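You operate a simulated robot arm through the tools that you are given. There is no shell and no other tool.

You are at the controls of a simulated robot arm. One attempt, no reset.

TASK
Pack the purple tin with the Oat bar and the cup of raisins, slide it shut, put the cup back.
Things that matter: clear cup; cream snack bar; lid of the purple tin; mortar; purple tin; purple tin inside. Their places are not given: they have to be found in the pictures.

The check looks at the end state, three seconds after you hand in, the way a careful person would. Anything else that was tipped, shoved, dropped, spilled or broken makes it a failure.

THE ROBOT
A 7-joint arm with a two-finger parallel gripper, fixed in place. Base frame: the origin is on the floor under the middle of its stand, x ahead of it, y to its left, z up; the work surface is at about z = 920. Lengths are in mm, angles in degrees, forces in N, time in s.
With the tool pointing down near the work surface it reaches from about 100 to 640 mm from the base axis. Its first joint turns from -66.0 to 66.0 degrees. Payload 1.57 kg.
Tool frame: the origin (TCP) lies between the finger pads and is the grasp point; the fingertips stand 30 mm ahead of it; z points along the fingers, y is the line along which they close. The gripper opens to 80 mm. The fingers are 17 mm wide and 12 mm thick; the gripper's body (40 by 82 mm) begins 80 mm behind the TCP.
Orientation is told as [roll, pitch, yaw] about the base's x, y, z axes, in that order, counted from this pose: with the fingers straight down and closing along the base's y, the tool's x points along the base's -x, its y along +y and its z along -z.

THE INTERFACE
- The arm moves only by the tool step_arm. Its argument "rows" is a list of rows, each an object of numbers (a shift or turn left out is 0, a gripper value left out holds the last): "x", "y", "z": the shift along the tool's x, y, z in mm; "wx", "wy", "wz": the turn, a rotation vector about the tool's x, y, z in degrees; "hand": the gripper command, from -1 (fully open) to 1 (shut), values between in proportion. In form: [{"x": .., "y": .., "z": .., "wx": .., "wy": .., "wz": .., "hand": ..}, ...]. A call has 1 to 20 rows; each row is the pose to reach, as a shift and turn from the pose commanded when the call began, along the tool's axes at that moment. Each row takes 0.2 s and may step no farther than 50 mm and 8.6 degrees from the row before; otherwise, or with a gripper value out of range, the whole call is refused. Where a pose cannot be reached the arm comes as near as it can. A force on the tool above 40 N (or 10 N above the force at the start of the call, whichever is more), or a blocked arm, ends the call early, and 0.2 s more pass. Each finger travels about 72 mm/s and halts on what it meets, pressing with about 31 N; the grip force reading is that of the motor and also rises with nothing between the fingers. The clock runs only during rows and for 0.2 s after the last one: add rows that repeat a pose to give the fingers time. It gives the time, the measured TCP pose, the force on the tool (base axes), the opening and the grip force at its end, in the units of the frame above (readings bear some noise), with the torque about the TCP (base axes, N m) and any sound that the robot's microphone picked up, and new pictures: "views" is both (left out), scene, wrist or none.
- Cameras (640 x 400 px; columns grow to the right, rows downward): "scene" is fixed at [82.3, 460, 1429.9]; the picture's right is [-0.45, -0.89, 0.00], its down [-0.46, 0.23, -0.86] and it looks along [0.77, -0.38, -0.52] (base axes); focal length 314 px, centre (320, 200). "wrist" rides on the gripper at [72, -7, -122] in the tool frame; the picture's right is [0.09, 1.00, 0.00], its down [-0.84, 0.08, -0.54] and it looks along [-0.54, 0.05, 0.84] (tool axes); focal length 238 px, centre (320, 200).
- locate(camera, pixels): for up to 12 pixels [column, row] of the newest picture of that camera ("zoom" is the newest enlarged one), the place [x, y, z] in the base frame of the surface seen there, good to about 3 mm. The clock stands still meanwhile.
- zoom(camera, box): a new picture of the part [left, top, right, bottom] of that camera's present view, enlarged. The clock stands still meanwhile.
- finish_job(): hands the job in; it is judged then, once.

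Open the gripper and draw the arm clear of the work before you hand the job in, unless the task says otherwise.

The tools are called after "Call:" by a JSON object that holds its "fn" and its "kwargs". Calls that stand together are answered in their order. step_arm: Moves the arm, as the interface text tells. Its arguments: {"type":"object","properties":{"rows":{"type":"array","items":{"type":"object","properties":{"x":{"type":"number"},"y":{"type":"number"},"z":{"type":"number"},"wx":{"type":"number"},"wy":{"type":"number"},"wz":{"type":"number"},"hand":{"type":"number"}}}},"views":{"type":"string","enum":["both","scene","wrist","none"]}},"required":["rows"]} The other tools are called the same way: locate (camera, pixels) gives the place of the surface under pixels of a picture; zoom (camera, box) takes an enlarged picture of a part of a camera's view; finish_job () hands the job in.

At the start:

```text
time_s: 0.0
position: [288.8, 130.2, 1266.2]
ee_rot: [0.0, -0.1, -0.2]
contact_force: [0.5, -0.3, 0.1]
wrist_torque: [0.0, 0.0, 0.02]
opening: 80.2
gripper_force: 0.1
```

scene: 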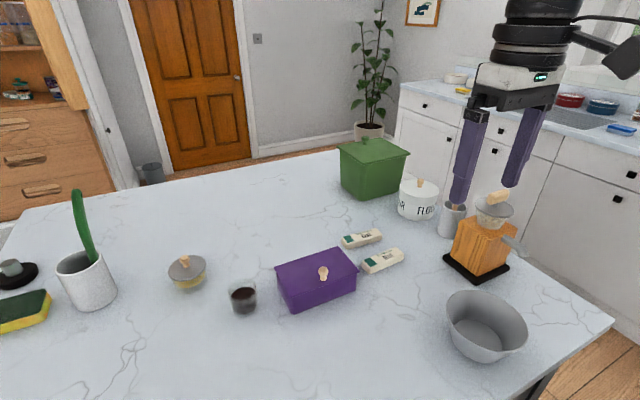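
wrist: 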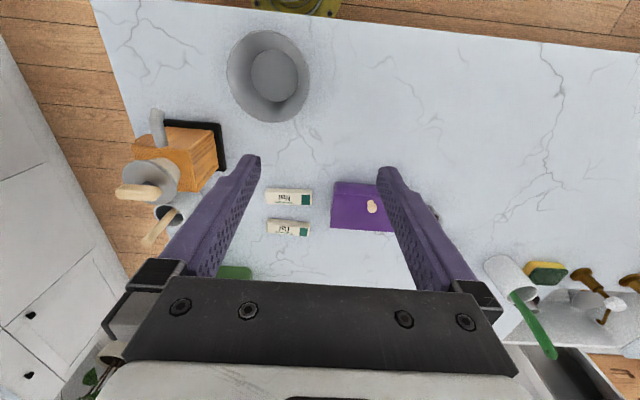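

I see the purple tin around scene (317,278), the cup with dark raisins at (243,297), and two cream bars at (362,239) and (383,260). I zoom in to read the labels and see the lid.

Call:
{"fn": "zoom", "kwargs": {"camera": "scene", "box": [320, 215, 420, 285]}}

Call:
{"fn": "zoom", "kwargs": {"camera": "scene", "box": [210, 230, 370, 330]}}

Call:
{"fn": "zoom", "kwargs": {"camera": "wrist", "box": [250, 170, 410, 270]}}

```text
5.71 times, centred on (370, 250) of scene
```

zoom: 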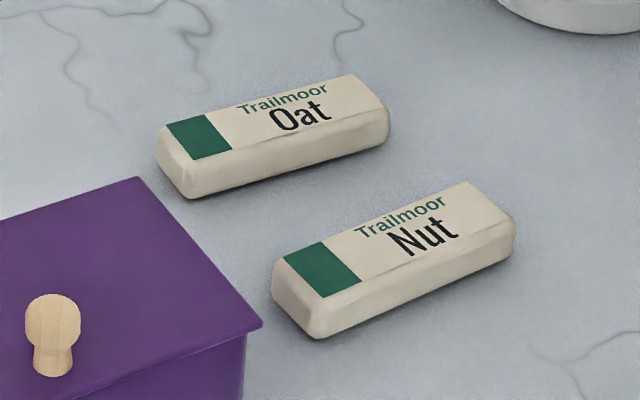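

```text
4.00 times, centred on (290, 280) of scene
```

zoom: 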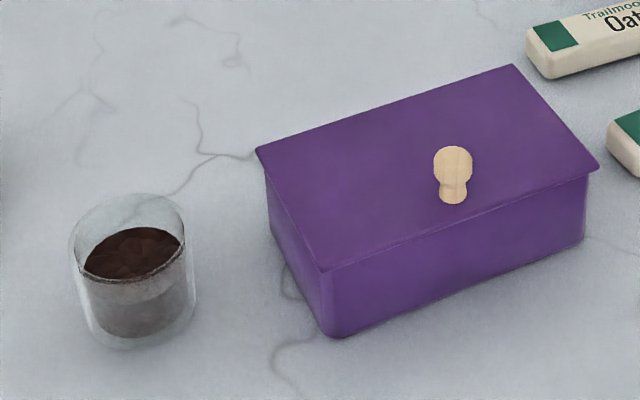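

```text
4.00 times, centred on (330, 220) of wrist
```

zoom: 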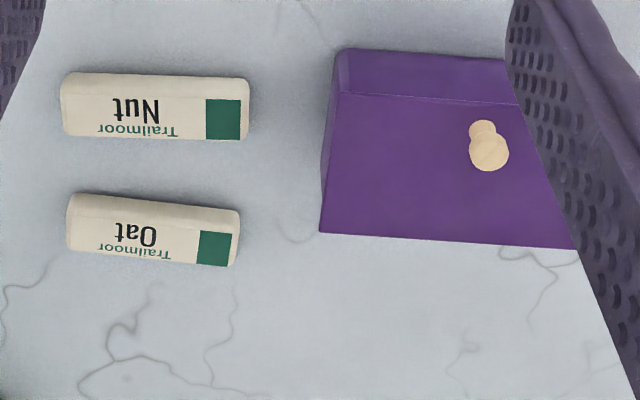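

The Oat bar is the farther one (scene 362,239); the Nut bar is the nearer one. I locate the main points on the tin, lid knob, bars and cup.

Call:
{"fn": "locate", "kwargs": {"camera": "scene", "pixels": [[274, 268], [338, 247], [359, 272], [292, 298], [322, 270], [323, 277], [294, 313], [356, 289], [243, 291], [233, 285], [257, 291], [243, 315]]}}

Call:
{"fn": "locate", "kwargs": {"camera": "scene", "pixels": [[346, 239], [379, 231], [362, 236], [364, 247], [367, 260], [399, 252], [383, 257], [487, 325], [420, 185], [372, 165], [453, 215], [187, 270]]}}

Call:
{"fn": "locate", "kwargs": {"camera": "zoom", "pixels": [[70, 250], [235, 263], [238, 215], [70, 200], [150, 232], [345, 50], [335, 95], [320, 230], [575, 245], [487, 155], [155, 105], [515, 105]]}}

```text
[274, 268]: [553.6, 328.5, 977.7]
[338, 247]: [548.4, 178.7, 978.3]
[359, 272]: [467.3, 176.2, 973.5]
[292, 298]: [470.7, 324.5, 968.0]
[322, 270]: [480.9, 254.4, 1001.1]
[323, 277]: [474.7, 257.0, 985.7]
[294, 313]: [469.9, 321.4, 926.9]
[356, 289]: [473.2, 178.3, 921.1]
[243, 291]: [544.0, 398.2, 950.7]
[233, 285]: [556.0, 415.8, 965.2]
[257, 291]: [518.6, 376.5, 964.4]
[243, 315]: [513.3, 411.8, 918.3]
```

```text
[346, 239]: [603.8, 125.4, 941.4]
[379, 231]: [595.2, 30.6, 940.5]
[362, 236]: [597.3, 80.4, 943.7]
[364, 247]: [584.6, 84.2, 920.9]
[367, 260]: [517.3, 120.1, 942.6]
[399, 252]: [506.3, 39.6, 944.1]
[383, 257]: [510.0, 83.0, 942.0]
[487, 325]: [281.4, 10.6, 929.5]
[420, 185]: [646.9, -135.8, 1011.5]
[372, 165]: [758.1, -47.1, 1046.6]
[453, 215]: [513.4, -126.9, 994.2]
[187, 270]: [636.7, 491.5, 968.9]
```

```text
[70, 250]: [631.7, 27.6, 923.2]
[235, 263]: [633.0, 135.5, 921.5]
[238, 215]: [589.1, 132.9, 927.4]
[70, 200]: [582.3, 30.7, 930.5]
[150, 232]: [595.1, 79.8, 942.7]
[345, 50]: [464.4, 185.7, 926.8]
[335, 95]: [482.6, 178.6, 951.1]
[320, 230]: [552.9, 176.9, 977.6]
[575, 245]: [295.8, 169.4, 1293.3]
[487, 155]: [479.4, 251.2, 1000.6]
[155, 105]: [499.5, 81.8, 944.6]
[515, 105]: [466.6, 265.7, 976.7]
```

The tin spans about x 468–552, y 177–327, top z≈975, with the knob at (478,254). I look closer at the other objects, especially what the mortar is and the tin's edges.

Call:
{"fn": "zoom", "kwargs": {"camera": "scene", "box": [420, 180, 540, 360]}}

Call:
{"fn": "zoom", "kwargs": {"camera": "scene", "box": [265, 240, 365, 315]}}

Call:
{"fn": "zoom", "kwargs": {"camera": "wrist", "box": [110, 20, 330, 260]}}

Call:
{"fn": "zoom", "kwargs": {"camera": "scene", "box": [0, 180, 220, 330]}}

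```text
2.22 times, centred on (480, 270) of scene
```

zoom: 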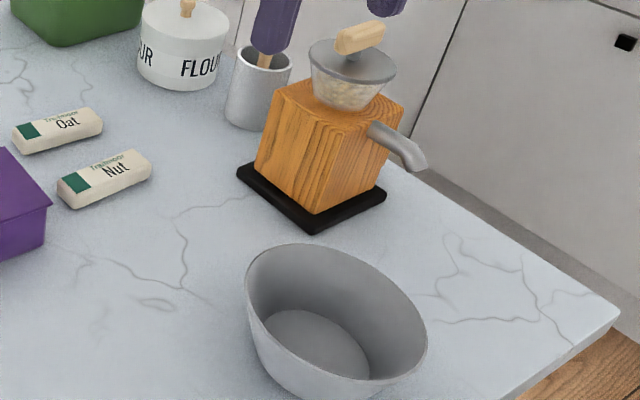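

```text
5.33 times, centred on (315, 278) of scene
```

zoom: 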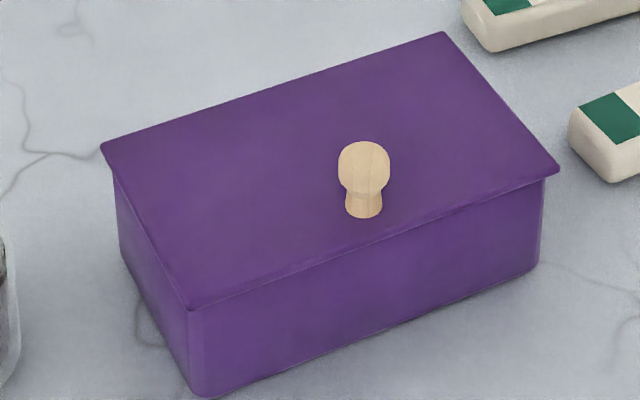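

```text
1.67 times, centred on (220, 140) of wrist
```

zoom: 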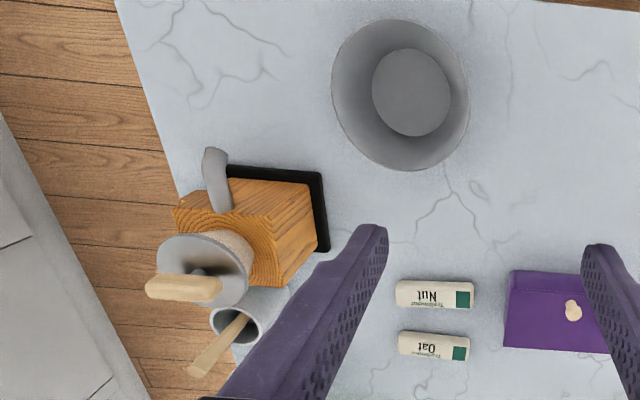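

```text
2.67 times, centred on (110, 255) of scene
```

zoom: 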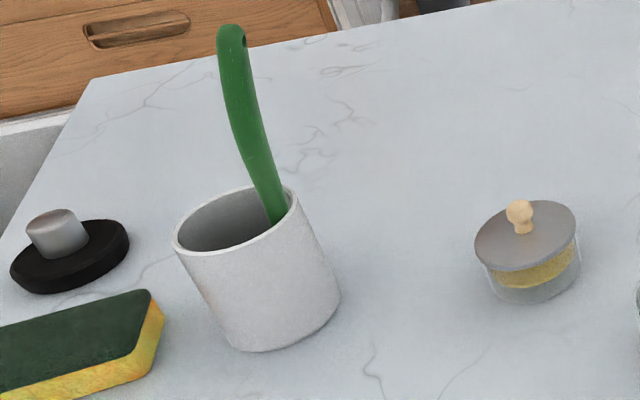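

The mortar is either the grey bowl or the pestle cup on the right; neither is in my way. The lid's knob sits near its −x edge, centred in y, so I expect the lid slides along x. I move above the knob to look from closer.

Call:
{"fn": "step_arm", "kwargs": {"rows": [{"x": -24, "y": 15, "z": 19, "hand": -1}, {"x": -48, "y": 31, "z": 38}, {"x": -72, "y": 46, "z": 57}, {"x": -96, "y": 62, "z": 76}, {"x": -120, "y": 77, "z": 95}, {"x": -144, "y": 93, "z": 114}, {"x": -168, "y": 108, "z": 133}, {"x": -191, "y": 123, "z": 150}, {"x": -191, "y": 123, "z": 150}]}}

```text
time_s: 2.0
position: [480.6, 254.0, 1113.5]
ee_rot: [0.1, -0.1, -0.1]
contact_force: [0.9, -0.6, 0.5]
wrist_torque: [-0.01, 0.02, 0.01]
opening: 79.9
gripper_force: 0.0
```

scene: 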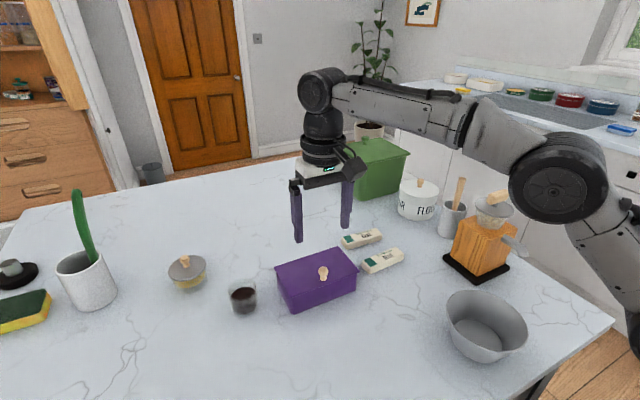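
wrist: 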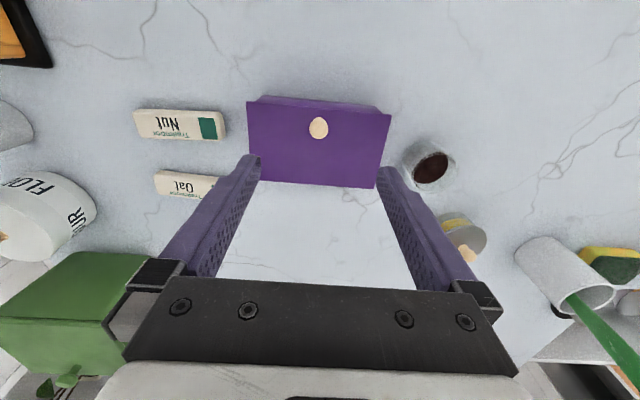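

Now the wrist camera sees the whole tin, bars and cup from above. I zoom on the tin and locate its edges, the knob and the cup.

Call:
{"fn": "zoom", "kwargs": {"camera": "wrist", "box": [230, 80, 470, 210]}}

Call:
{"fn": "locate", "kwargs": {"camera": "wrist", "pixels": [[318, 126], [310, 128], [326, 128], [248, 104], [390, 114], [375, 186], [258, 96], [378, 108], [318, 150], [432, 168], [409, 165], [453, 178]]}}

Call:
{"fn": "locate", "kwargs": {"camera": "wrist", "pixels": [[156, 172], [165, 192], [185, 183], [216, 178], [138, 122], [222, 128], [220, 140], [140, 140], [432, 145], [432, 188], [200, 128], [180, 170]]}}

```text
2.67 times, centred on (350, 145) of wrist
```

zoom: 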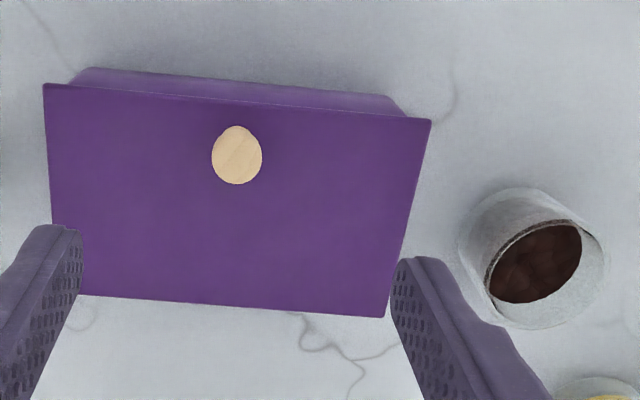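

```text
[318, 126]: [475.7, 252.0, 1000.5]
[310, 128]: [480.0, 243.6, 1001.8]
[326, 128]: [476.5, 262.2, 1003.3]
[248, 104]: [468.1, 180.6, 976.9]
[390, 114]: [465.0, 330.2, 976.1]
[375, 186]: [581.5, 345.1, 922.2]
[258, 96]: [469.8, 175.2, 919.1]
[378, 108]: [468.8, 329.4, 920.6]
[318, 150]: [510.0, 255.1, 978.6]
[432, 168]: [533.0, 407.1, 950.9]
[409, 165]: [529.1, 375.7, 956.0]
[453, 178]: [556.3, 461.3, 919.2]
```

```text
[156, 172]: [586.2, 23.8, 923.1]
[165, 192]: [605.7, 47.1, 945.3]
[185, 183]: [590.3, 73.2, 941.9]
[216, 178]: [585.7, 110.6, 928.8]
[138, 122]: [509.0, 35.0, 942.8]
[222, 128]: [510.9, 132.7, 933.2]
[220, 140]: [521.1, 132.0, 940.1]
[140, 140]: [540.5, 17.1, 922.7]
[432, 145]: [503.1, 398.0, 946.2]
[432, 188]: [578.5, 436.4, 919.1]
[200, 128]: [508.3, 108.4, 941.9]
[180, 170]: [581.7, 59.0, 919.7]
```

The knob is centred near (478, 253) with its top at z≈1002 and the lid top at z≈977. I descend so the fingertips end about 6 mm above the lid, around the knob.

Call:
{"fn": "step_arm", "kwargs": {"rows": [{"x": 2.5, "y": -1, "z": 25}, {"x": 2.5, "y": -1, "z": 50}, {"x": 2.5, "y": -1, "z": 75}, {"x": 2.5, "y": -1, "z": 90}, {"x": 2.5, "y": -1, "z": 100}, {"x": 2.5, "y": -1, "z": 100}]}}

```text
time_s: 3.4
position: [479.8, 250.5, 1015.0]
ee_rot: [0.1, -0.2, 0.0]
contact_force: [0.6, -0.3, 0.5]
wrist_torque: [0.0, 0.02, -0.05]
opening: 80.2
gripper_force: 0.1
```

scene: 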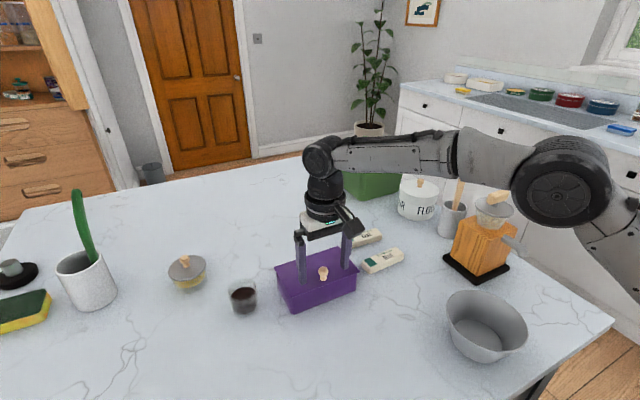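
wrist: 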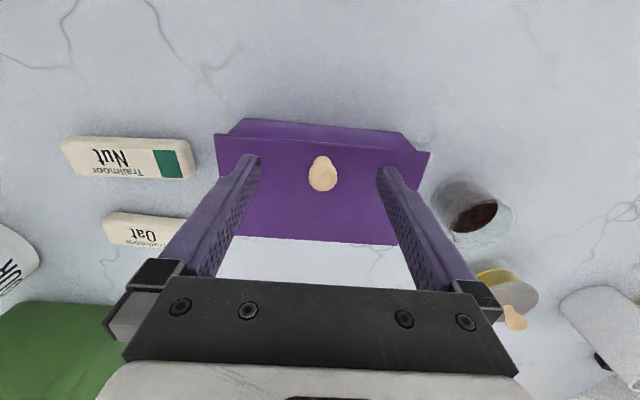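

The knob shows at wrist (322,173), between the fingertips near (252,158) and (383,168). I check its place before closing.

Call:
{"fn": "locate", "kwargs": {"camera": "wrist", "pixels": [[322, 174], [322, 162], [311, 175], [334, 175], [322, 188], [250, 158], [383, 170], [218, 136], [429, 153]]}}

Call:
{"fn": "zoom", "kwargs": {"camera": "wrist", "box": [200, 100, 440, 250]}}

Call:
{"fn": "zoom", "kwargs": {"camera": "scene", "box": [260, 220, 380, 320]}}

```text
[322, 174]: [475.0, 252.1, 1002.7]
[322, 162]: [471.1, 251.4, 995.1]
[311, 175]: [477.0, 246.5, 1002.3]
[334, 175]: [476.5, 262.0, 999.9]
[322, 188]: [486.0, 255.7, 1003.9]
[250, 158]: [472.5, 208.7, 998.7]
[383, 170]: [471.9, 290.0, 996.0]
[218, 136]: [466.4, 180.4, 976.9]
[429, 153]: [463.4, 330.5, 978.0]
```

```text
2.67 times, centred on (320, 175) of wrist
```

zoom: 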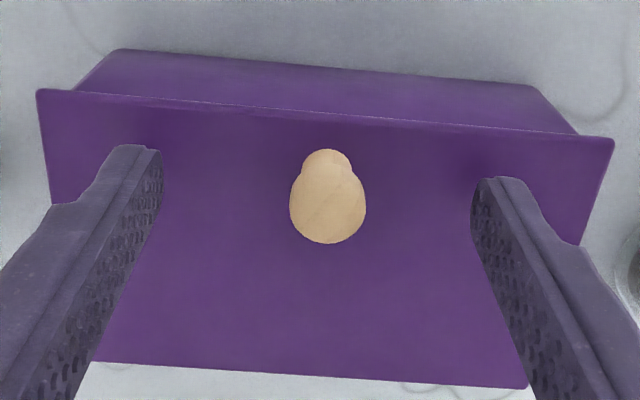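

```text
4.00 times, centred on (320, 270) of scene
```

zoom: 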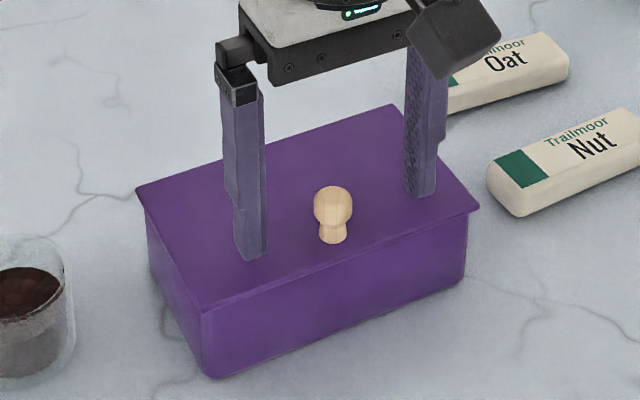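

The finger midpoint is about 3 mm to the −y side of the knob, so I shift +2.5 mm in y and close the gripper on it.

Call:
{"fn": "step_arm", "kwargs": {"rows": [{"x": 1, "y": 2.5, "z": 0}, {"x": 1, "y": 2.5, "z": 1, "hand": 0.2}, {"x": 1, "y": 2.5, "z": 1, "hand": 0.5}, {"x": 1, "y": 2.5, "z": 1, "hand": 1}, {"x": 1, "y": 2.5, "z": 1, "hand": 1}, {"x": 1, "y": 2.5, "z": 1, "hand": 1}]}}

```text
time_s: 4.8
position: [479.0, 254.6, 1016.3]
ee_rot: [0.0, -0.2, -0.2]
contact_force: [-0.4, -3.8, 0.8]
wrist_torque: [-0.41, 0.05, 0.01]
opening: 16.9
gripper_force: 30.9
```

scene: 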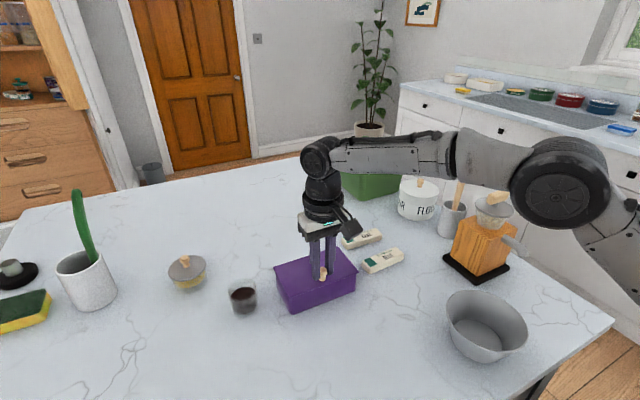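
wrist: 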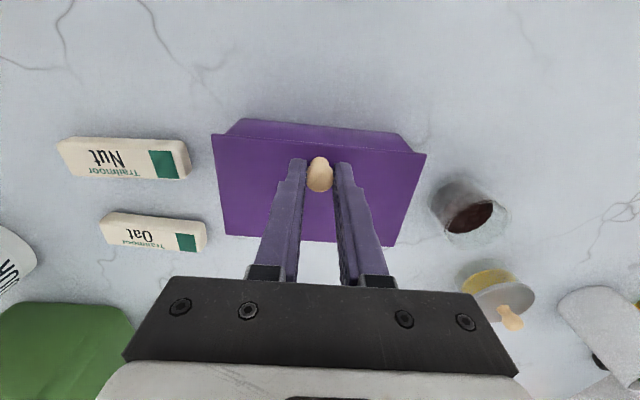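

The grip holds the knob (opening 16.9 mm, 31 N). I pull gently toward −x by 12 mm and watch the force.

Call:
{"fn": "step_arm", "kwargs": {"rows": [{"x": 3, "hand": 1}, {"x": 6}, {"x": 9}, {"x": 12}, {"x": 12}]}}

```text
time_s: 6.0
position: [466.5, 253.9, 1015.1]
ee_rot: [0.1, -0.1, -0.1]
contact_force: [1.0, 0.8, 0.1]
wrist_torque: [-0.31, -0.1, 0.04]
opening: 17.2
gripper_force: 30.9
```

scene: 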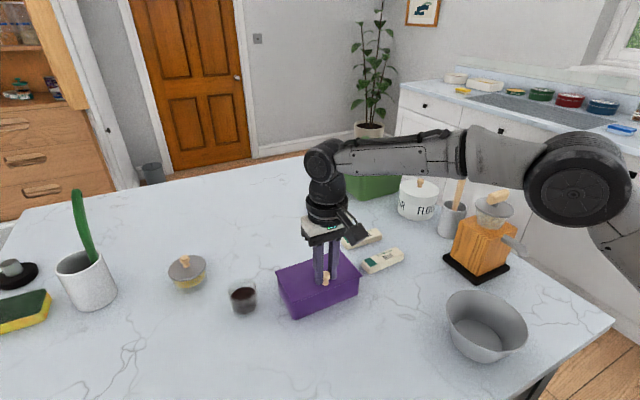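
wrist: 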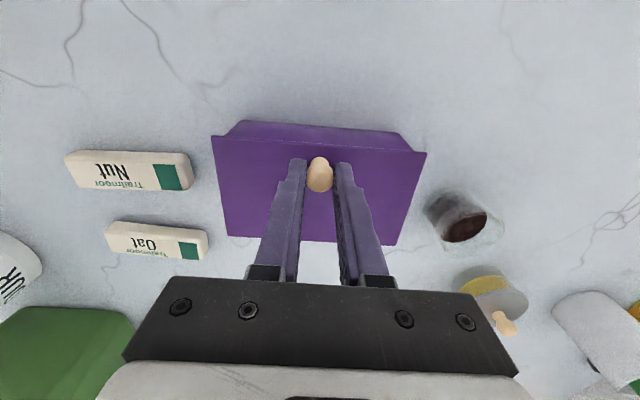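

I compare where the tin body is now with where it was, to see whether the lid or the whole tin moved.

Call:
{"fn": "zoom", "kwargs": {"camera": "scene", "box": [260, 220, 380, 320]}}

Call:
{"fn": "zoom", "kwargs": {"camera": "wrist", "box": [200, 100, 440, 250]}}

Call:
{"fn": "locate", "kwargs": {"camera": "scene", "pixels": [[295, 317], [357, 292], [277, 272], [340, 252], [362, 277]]}}

```text
4.00 times, centred on (320, 270) of scene
```

zoom: 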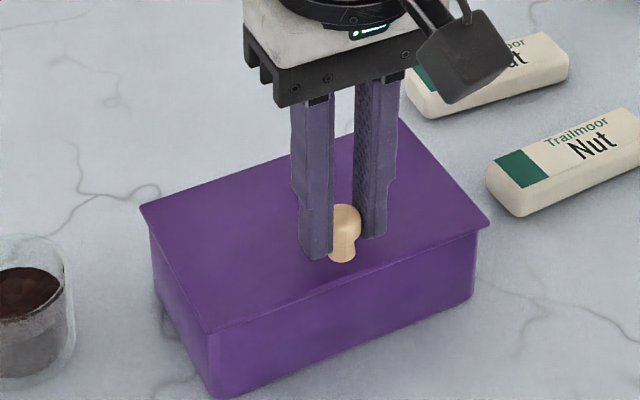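

```text
2.67 times, centred on (320, 175) of wrist
```

zoom: 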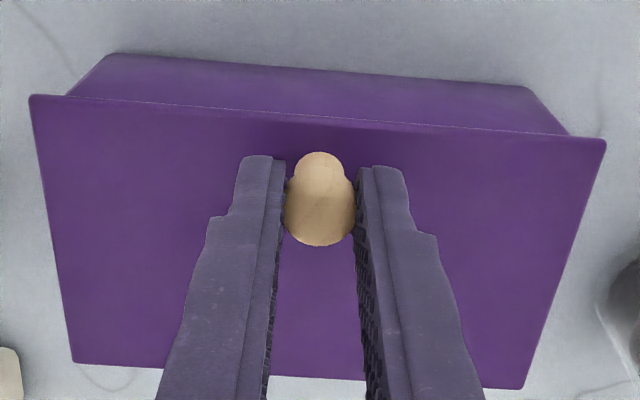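

```text
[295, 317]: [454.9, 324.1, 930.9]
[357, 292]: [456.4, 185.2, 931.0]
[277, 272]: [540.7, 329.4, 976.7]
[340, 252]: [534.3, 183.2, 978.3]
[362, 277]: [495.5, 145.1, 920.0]
```

The whole tin came along ~12 mm (body front edge now near x≈457), so the lid does not open toward −x. I push the knob back in +x by 12 mm and see whether the lid or the tin moves.

Call:
{"fn": "step_arm", "kwargs": {"rows": [{"x": -3, "hand": 1}, {"x": -6}, {"x": -9}, {"x": -12}, {"x": -12}]}}

Call:
{"fn": "zoom", "kwargs": {"camera": "scene", "box": [260, 220, 380, 320]}}

Call:
{"fn": "zoom", "kwargs": {"camera": "wrist", "box": [200, 100, 440, 250]}}

```text
time_s: 7.2
position: [476.9, 253.0, 1015.1]
ee_rot: [0.1, -0.1, -0.1]
contact_force: [-0.5, 0.4, -0.1]
wrist_torque: [0.01, -0.01, 0.05]
opening: 17.0
gripper_force: 31.2
```

scene: 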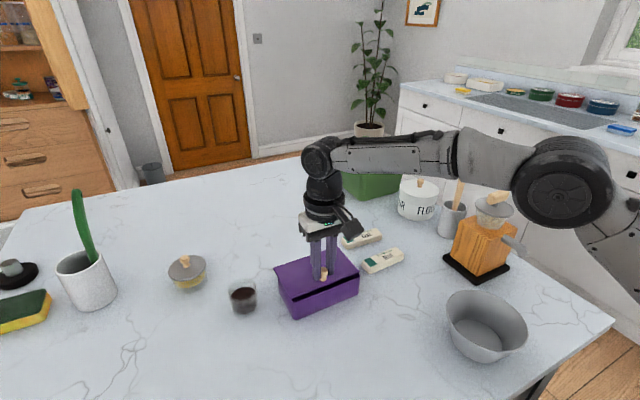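
wrist: 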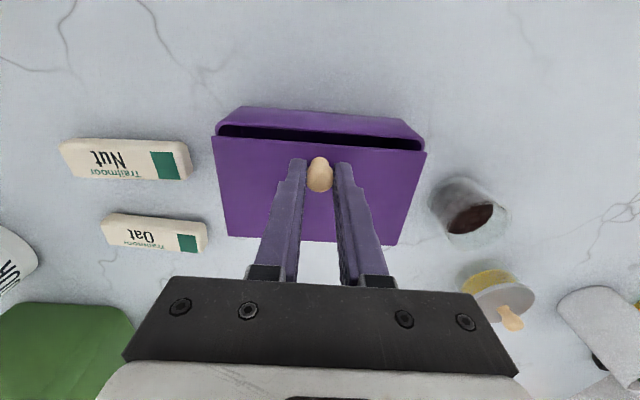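

```text
4.00 times, centred on (320, 270) of scene
```

zoom: 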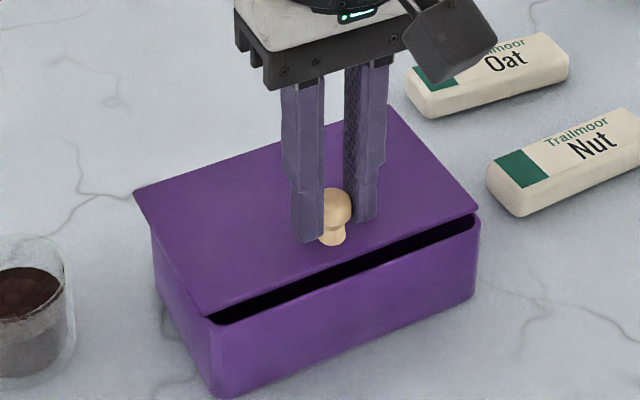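

```text
2.67 times, centred on (320, 175) of wrist
```

zoom: 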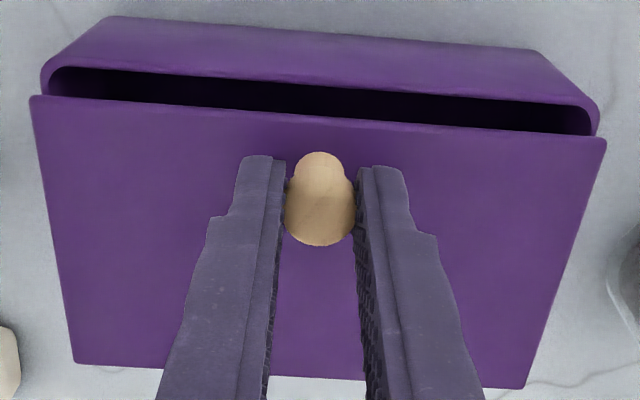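

The lid opens toward +x: a dark slot appeared along the tin's −x edge while the body stayed. I keep sliding the knob toward +x in small steps.

Call:
{"fn": "step_arm", "kwargs": {"rows": [{"x": -5, "hand": 1}, {"x": -10}, {"x": -15}, {"x": -20}, {"x": -25}, {"x": -30}, {"x": -30}]}}

```text
time_s: 8.8
position: [506.6, 254.0, 1015.3]
ee_rot: [0.2, -0.2, -0.1]
contact_force: [0.2, 1.6, 2.3]
wrist_torque: [-0.26, 0.3, -0.02]
opening: 17.0
gripper_force: 31.3
```

scene: 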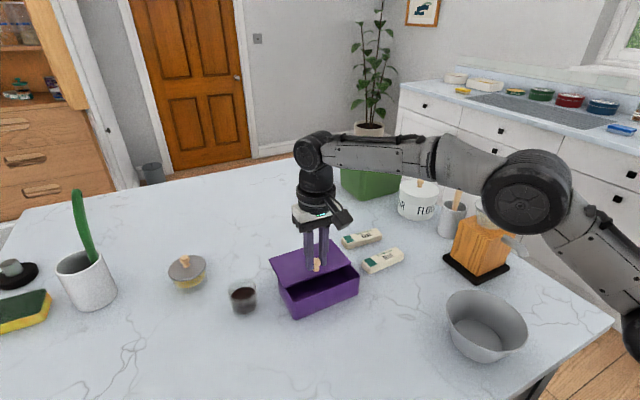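
wrist: 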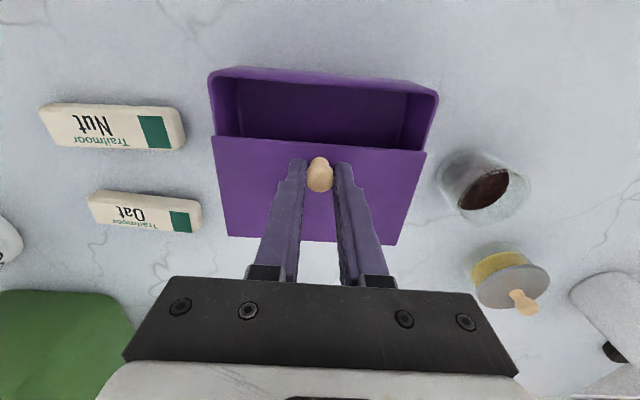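

The slot is about 40 mm now and the body hasn't moved. I slide another 16 mm and check the lid's level from the scene.

Call:
{"fn": "step_arm", "kwargs": {"rows": [{"x": -4, "hand": 1}, {"x": -8}, {"x": -12}, {"x": -16}, {"x": -16}]}}

Call:
{"fn": "zoom", "kwargs": {"camera": "scene", "box": [260, 220, 380, 320]}}

Call:
{"fn": "zoom", "kwargs": {"camera": "wrist", "box": [190, 40, 450, 260]}}

```text
time_s: 10.0
position: [523.7, 254.1, 1016.8]
ee_rot: [0.0, -0.3, 0.0]
contact_force: [0.8, 1.1, 2.7]
wrist_torque: [-0.29, 0.1, -0.01]
opening: 17.2
gripper_force: 31.1
```

scene: 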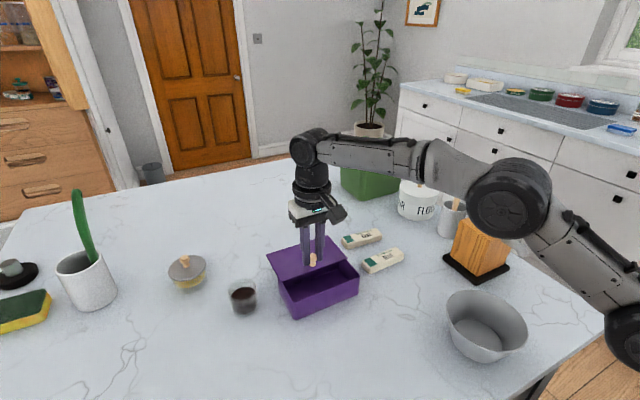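
wrist: 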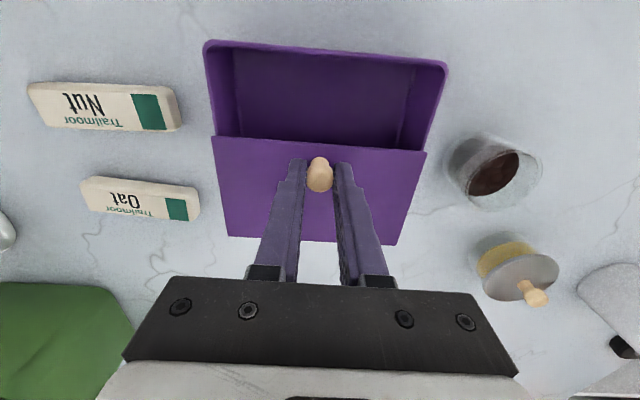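

```text
4.00 times, centred on (320, 270) of scene
```

zoom: 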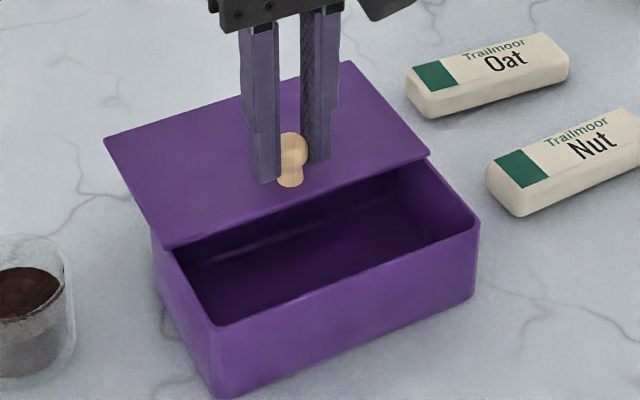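

```text
1.82 times, centred on (320, 150) of wrist
```

zoom: 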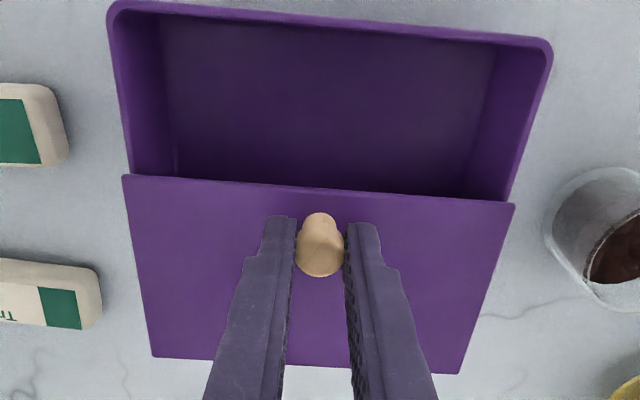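

Lid stays level and the slot is ~57 mm. I continue another 16 mm, watching for a stop.

Call:
{"fn": "step_arm", "kwargs": {"rows": [{"x": -4, "hand": 1}, {"x": -8}, {"x": -12}, {"x": -16}, {"x": -16}]}}

Call:
{"fn": "zoom", "kwargs": {"camera": "scene", "box": [260, 220, 380, 320]}}

```text
time_s: 11.2
position: [541.3, 252.9, 1015.7]
ee_rot: [0.3, -0.2, -0.2]
contact_force: [-0.1, 3.5, 5.2]
wrist_torque: [-0.18, 0.32, -0.05]
opening: 16.9
gripper_force: 30.7
```

scene: 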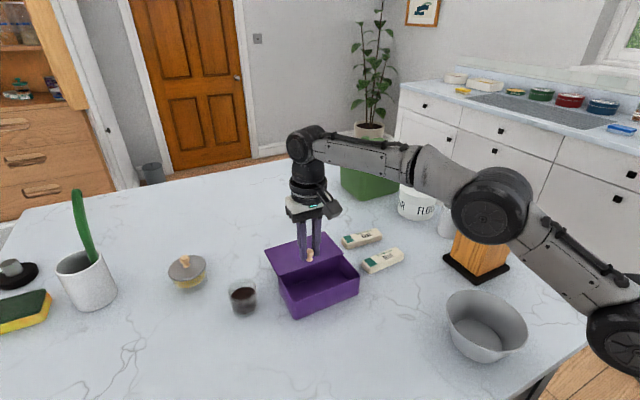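
wrist: 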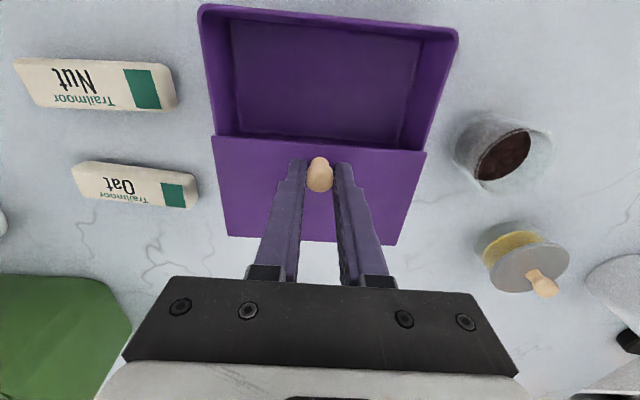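

```text
4.00 times, centred on (320, 270) of scene
```

zoom: 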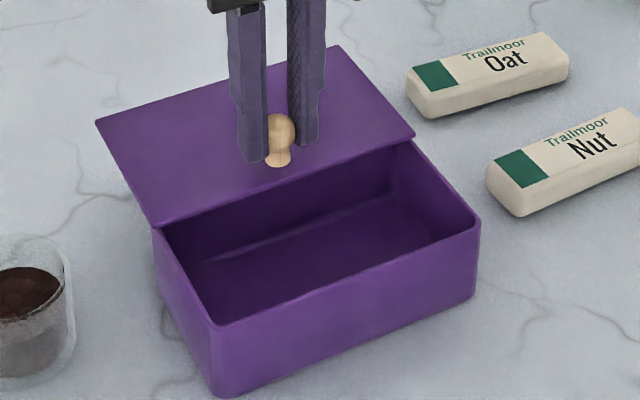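

The slot is about 74 mm, almost the full tin, and the body still hasn't moved. Before letting go I check that the lid is held in its runners: I lift just 3 mm and read the force.

Call:
{"fn": "step_arm", "kwargs": {"rows": [{"z": -1, "hand": 1}, {"z": -2}, {"z": -3}, {"z": -3}]}}

Call:
{"fn": "zoom", "kwargs": {"camera": "scene", "box": [260, 220, 380, 320]}}

Call:
{"fn": "locate", "kwargs": {"camera": "wrist", "pixels": [[200, 8], [457, 33], [320, 20], [232, 25], [425, 42], [320, 80], [240, 130], [215, 138], [424, 154], [320, 145], [412, 140], [228, 237]]}}

```text
time_s: 12.2
position: [539.7, 255.0, 1018.3]
ee_rot: [0.1, 0.0, -0.2]
contact_force: [-0.6, -0.1, -5.8]
wrist_torque: [0.04, -0.16, 0.01]
opening: 17.0
gripper_force: 31.0
```

scene: 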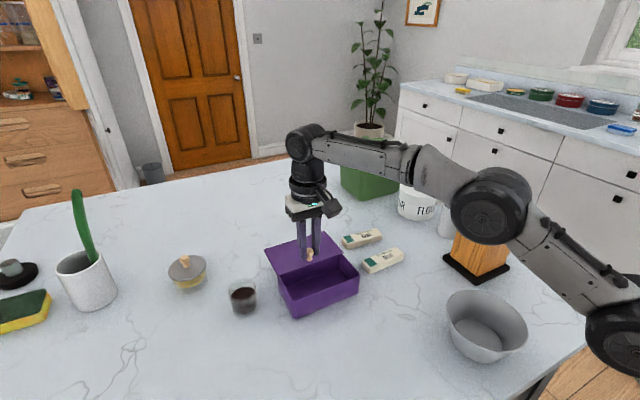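
wrist: 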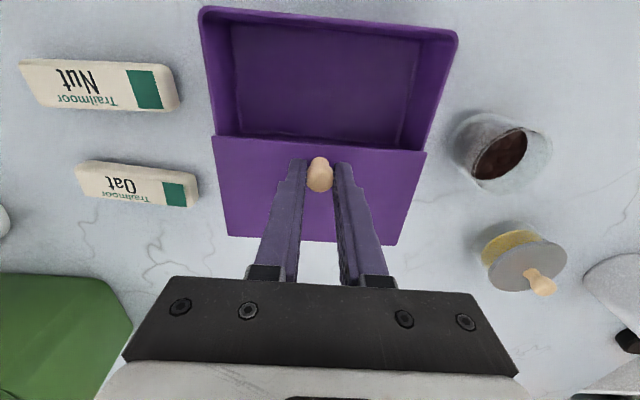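

```text
4.00 times, centred on (320, 270) of scene
```

zoom: 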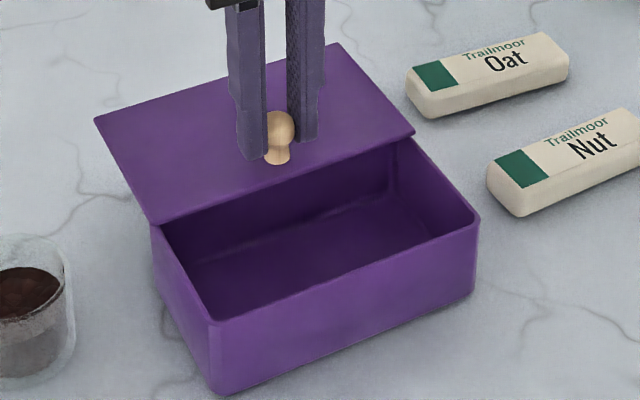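

```text
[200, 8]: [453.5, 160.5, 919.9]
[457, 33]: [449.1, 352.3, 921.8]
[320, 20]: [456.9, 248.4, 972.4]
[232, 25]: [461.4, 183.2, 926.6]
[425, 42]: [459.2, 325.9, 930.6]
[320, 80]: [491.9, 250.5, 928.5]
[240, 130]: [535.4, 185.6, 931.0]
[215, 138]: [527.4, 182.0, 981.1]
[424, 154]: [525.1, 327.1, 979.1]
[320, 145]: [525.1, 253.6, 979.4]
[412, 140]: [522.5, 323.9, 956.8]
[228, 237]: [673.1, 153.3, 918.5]
```

Lifting turned the force from +5 N to −6 N and the lid stayed flush with the rim, so it's captured on the tin. I lower 1.5 mm to neutral and slide 8 mm more for a wider opening (lid edge now at x≈526, tin inside from x≈460 to 535).

Call:
{"fn": "step_arm", "kwargs": {"rows": [{"z": 1.5, "hand": 1}, {"z": 1.5, "x": -3}, {"z": 1.5, "x": -6}, {"z": 1.5, "x": -8}, {"z": 1.5, "x": -8}]}}

Call:
{"fn": "locate", "kwargs": {"camera": "wrist", "pixels": [[215, 138], [424, 154], [320, 145], [320, 80], [320, 12], [320, 6]]}}

Call:
{"fn": "zoom", "kwargs": {"camera": "scene", "box": [260, 220, 380, 320]}}

```text
time_s: 13.4
position: [547.3, 254.5, 1017.6]
ee_rot: [0.1, -0.1, -0.1]
contact_force: [0.2, 0.3, -4.8]
wrist_torque: [-0.01, -0.2, -0.02]
opening: 17.1
gripper_force: 30.8
```

scene: 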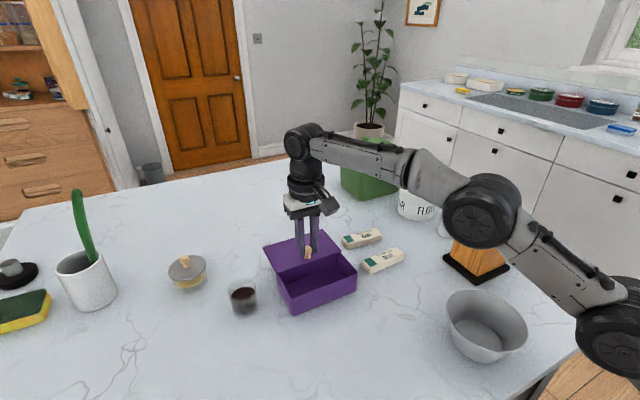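
wrist: 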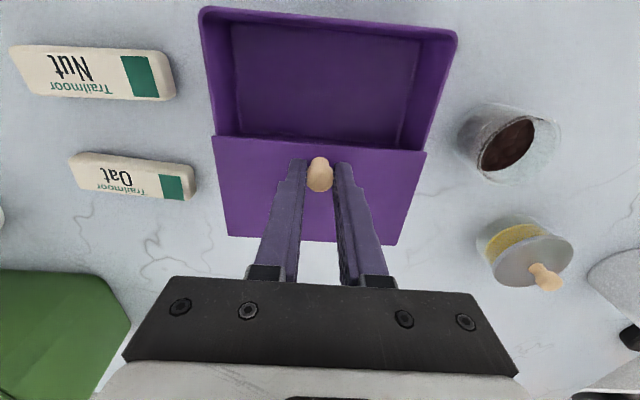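

```text
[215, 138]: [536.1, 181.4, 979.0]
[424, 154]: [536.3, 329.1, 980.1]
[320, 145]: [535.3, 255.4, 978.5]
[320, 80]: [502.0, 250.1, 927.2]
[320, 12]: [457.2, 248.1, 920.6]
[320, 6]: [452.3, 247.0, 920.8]
```

```text
4.00 times, centred on (320, 270) of scene
```

zoom: 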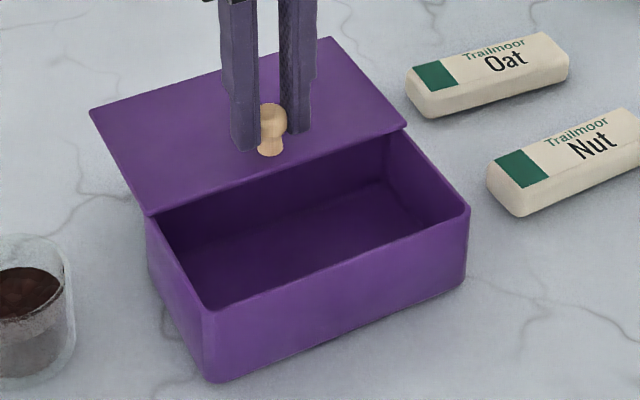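

The lid reached its stop and the tin itself came along +x by some millimetres, which moves it back toward its original place (body corner in zoom at (215,382); originally (212,375)). I push about 4 mm more to restore it, ease down 1 mm, then let go and rise.

Call:
{"fn": "step_arm", "kwargs": {"rows": [{"x": -2, "z": 0.5, "hand": 1}, {"x": -4, "z": 0.8}, {"x": -4, "z": 1}, {"x": -4, "z": 1}]}}

Call:
{"fn": "zoom", "kwargs": {"camera": "scene", "box": [260, 220, 380, 320]}}

```text
time_s: 14.4
position: [552.0, 254.6, 1017.6]
ee_rot: [0.2, -0.3, 0.0]
contact_force: [0.3, 2.0, 0.0]
wrist_torque: [-0.29, 0.22, -0.14]
opening: 16.9
gripper_force: 30.9
```

scene: 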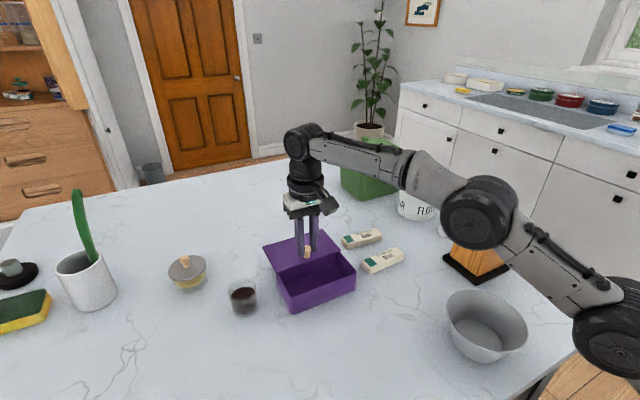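
wrist: 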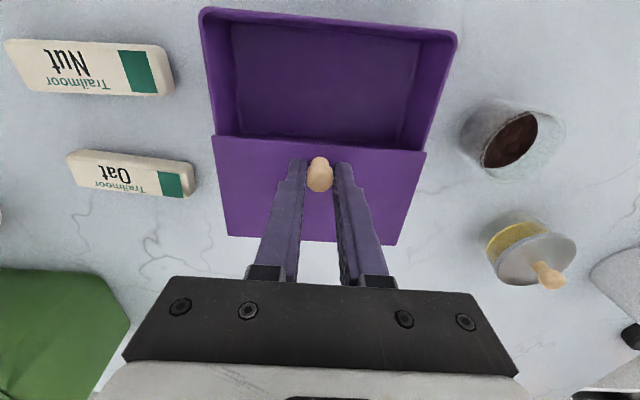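

```text
4.00 times, centred on (320, 270) of scene
```

zoom: 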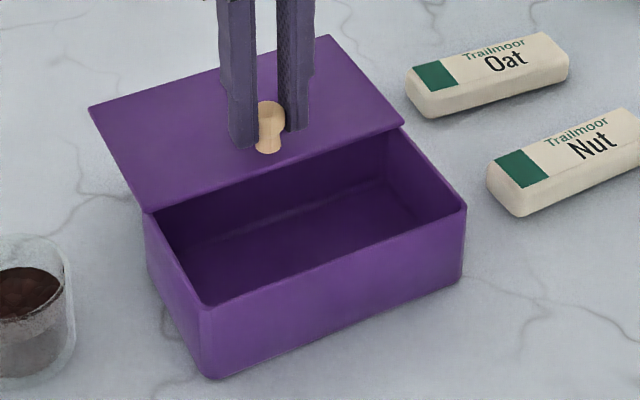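

The tin is back within a few millimetres of where it began (corner at (212,378) in zoom), with force near zero. I open the fingers and rise straight up.

Call:
{"fn": "step_arm", "kwargs": {"rows": [{"hand": 0.4}, {"hand": 0.2}, {"hand": 0.0}, {"hand": -0.2}, {"z": -15, "hand": -0.2}, {"z": -40, "hand": -0.2}, {"z": -80, "hand": -0.2}, {"z": -120, "hand": -0.2}, {"z": -120, "hand": -0.2}]}}

Call:
{"fn": "zoom", "kwargs": {"camera": "scene", "box": [200, 200, 420, 330]}}

```text
time_s: 16.4
position: [525.9, 240.7, 1120.8]
ee_rot: [0.0, 0.0, -0.1]
contact_force: [0.1, -0.4, -0.4]
wrist_torque: [-0.01, 0.02, 0.0]
opening: 47.9
gripper_force: 0.0
out of reach, approached as far as the arm can: row 7, 8, 9
```

scene: 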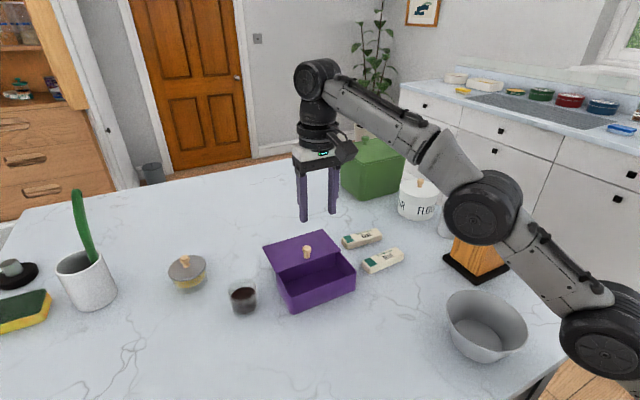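
wrist: 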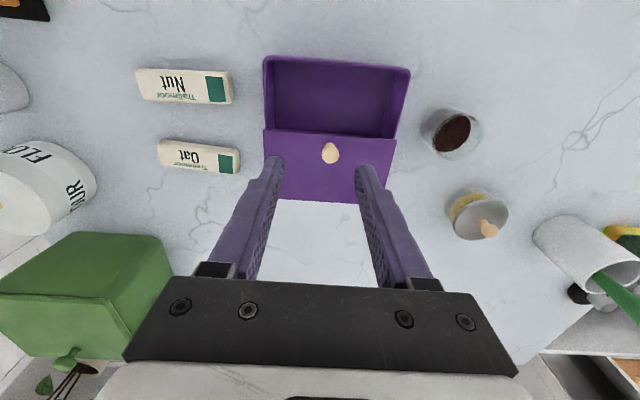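

```text
2.91 times, centred on (310, 265) of scene
```

zoom: 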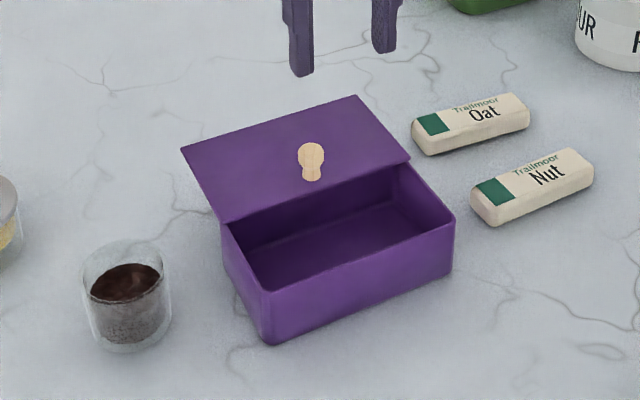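

The lid stays open on its own, and the free-air reach is shorter at this height. Next I move above the Oat bar (wrist (198,157)), turning the tool 90° so the fingers close along x, across the bar's width.

Call:
{"fn": "step_arm", "kwargs": {"rows": [{"x": -1, "y": -13, "z": 2, "wz": 7.5, "hand": -0.2}, {"x": -2, "y": -26, "z": 4, "wz": 15}, {"x": -3, "y": -39, "z": 6, "wz": 22.5}, {"x": -4, "y": -52, "z": 8, "wz": 30}, {"x": -5, "y": -65, "z": 10, "wz": 37.5}, {"x": -6, "y": -78, "z": 12, "wz": 45}, {"x": -7, "y": -91, "z": 14, "wz": 52.5}, {"x": -8, "y": -104, "z": 18, "wz": 60}, {"x": -9, "y": -117, "z": 22, "wz": 67.5}, {"x": -10, "y": -130, "z": 26, "wz": 75}, {"x": -12, "y": -143, "z": 28, "wz": 82.5}, {"x": -14, "y": -156, "z": 30, "wz": 90}, {"x": -14, "y": -156, "z": 30, "wz": 90}]}}

```text
time_s: 19.2
position: [539.4, 85.1, 1086.8]
ee_rot: [0.1, 0.1, -90.3]
contact_force: [0.3, 0.1, -0.6]
wrist_torque: [0.03, 0.0, 0.02]
opening: 48.3
gripper_force: 0.0
```

scene: 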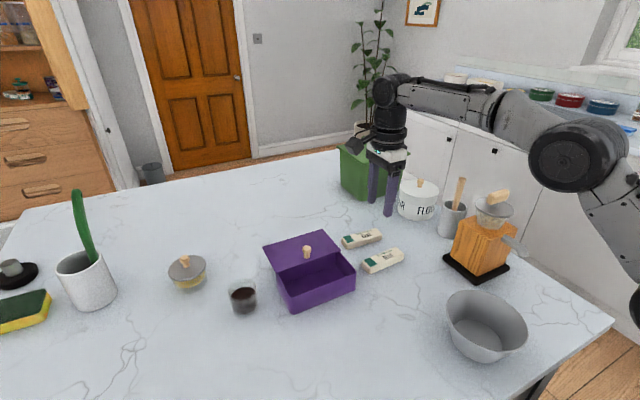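
wrist: 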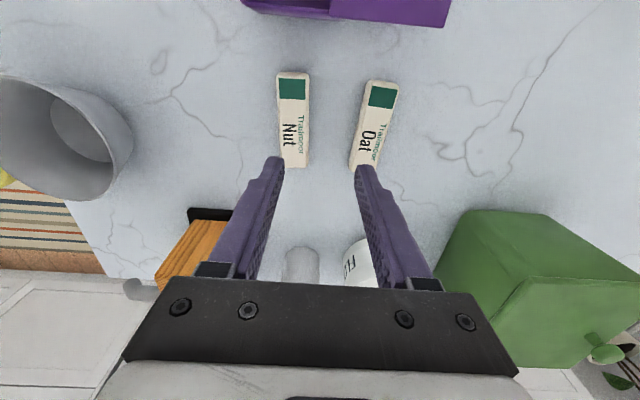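

Now the Oat bar lies lengthwise in the wrist view from (382,82) to (362,168). I zoom and locate its edges to get centre, width and heading.

Call:
{"fn": "zoom", "kwargs": {"camera": "wrist", "box": [260, 60, 420, 180]}}

Call:
{"fn": "locate", "kwargs": {"camera": "zoom", "pixels": [[438, 95], [545, 110], [430, 135], [535, 150], [405, 240], [515, 250], [375, 360], [450, 370], [480, 150], [460, 240], [445, 310], [490, 100]]}}

```text
3.33 times, centred on (340, 120) of wrist
```

zoom: 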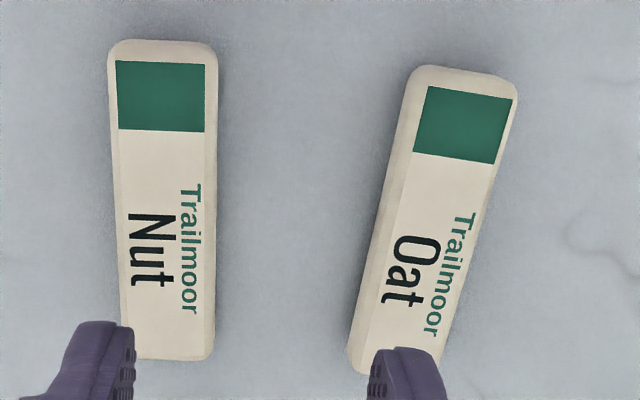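

```text
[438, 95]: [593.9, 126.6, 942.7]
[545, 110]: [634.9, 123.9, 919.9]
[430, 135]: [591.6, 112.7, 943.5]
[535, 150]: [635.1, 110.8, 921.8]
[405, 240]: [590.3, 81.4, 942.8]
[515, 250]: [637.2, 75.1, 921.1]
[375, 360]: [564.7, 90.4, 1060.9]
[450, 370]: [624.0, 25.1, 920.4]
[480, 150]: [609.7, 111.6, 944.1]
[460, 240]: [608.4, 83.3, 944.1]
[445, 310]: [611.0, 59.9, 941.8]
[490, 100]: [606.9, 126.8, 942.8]
```

I refine the bar's edges with pixels right on its left and right sides.

Call:
{"fn": "locate", "kwargs": {"camera": "zoom", "pixels": [[428, 88], [516, 98], [412, 160], [496, 163], [397, 220], [476, 235], [383, 280], [462, 290], [445, 68], [370, 340], [502, 130], [490, 190]]}}

Call:
{"fn": "zoom", "kwargs": {"camera": "scene", "box": [330, 220, 410, 280]}}

```text
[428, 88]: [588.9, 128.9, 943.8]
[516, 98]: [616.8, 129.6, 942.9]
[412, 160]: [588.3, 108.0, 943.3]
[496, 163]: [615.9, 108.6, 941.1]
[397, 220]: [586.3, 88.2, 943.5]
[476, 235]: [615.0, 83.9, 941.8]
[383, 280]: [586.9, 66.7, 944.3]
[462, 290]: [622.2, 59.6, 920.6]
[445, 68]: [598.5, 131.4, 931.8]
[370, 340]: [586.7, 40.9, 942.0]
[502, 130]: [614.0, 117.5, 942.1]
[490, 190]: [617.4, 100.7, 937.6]
```

```text
6.67 times, centred on (370, 250) of scene
```

zoom: 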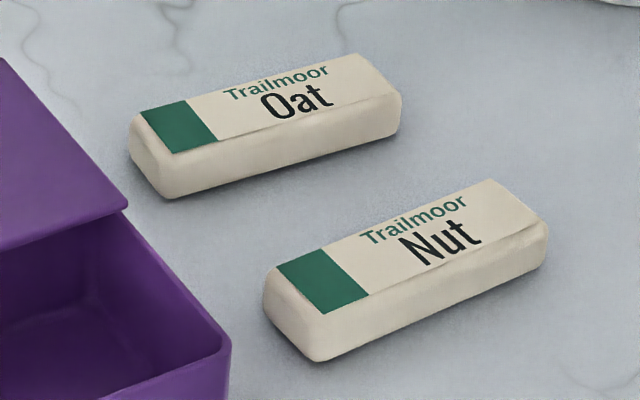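

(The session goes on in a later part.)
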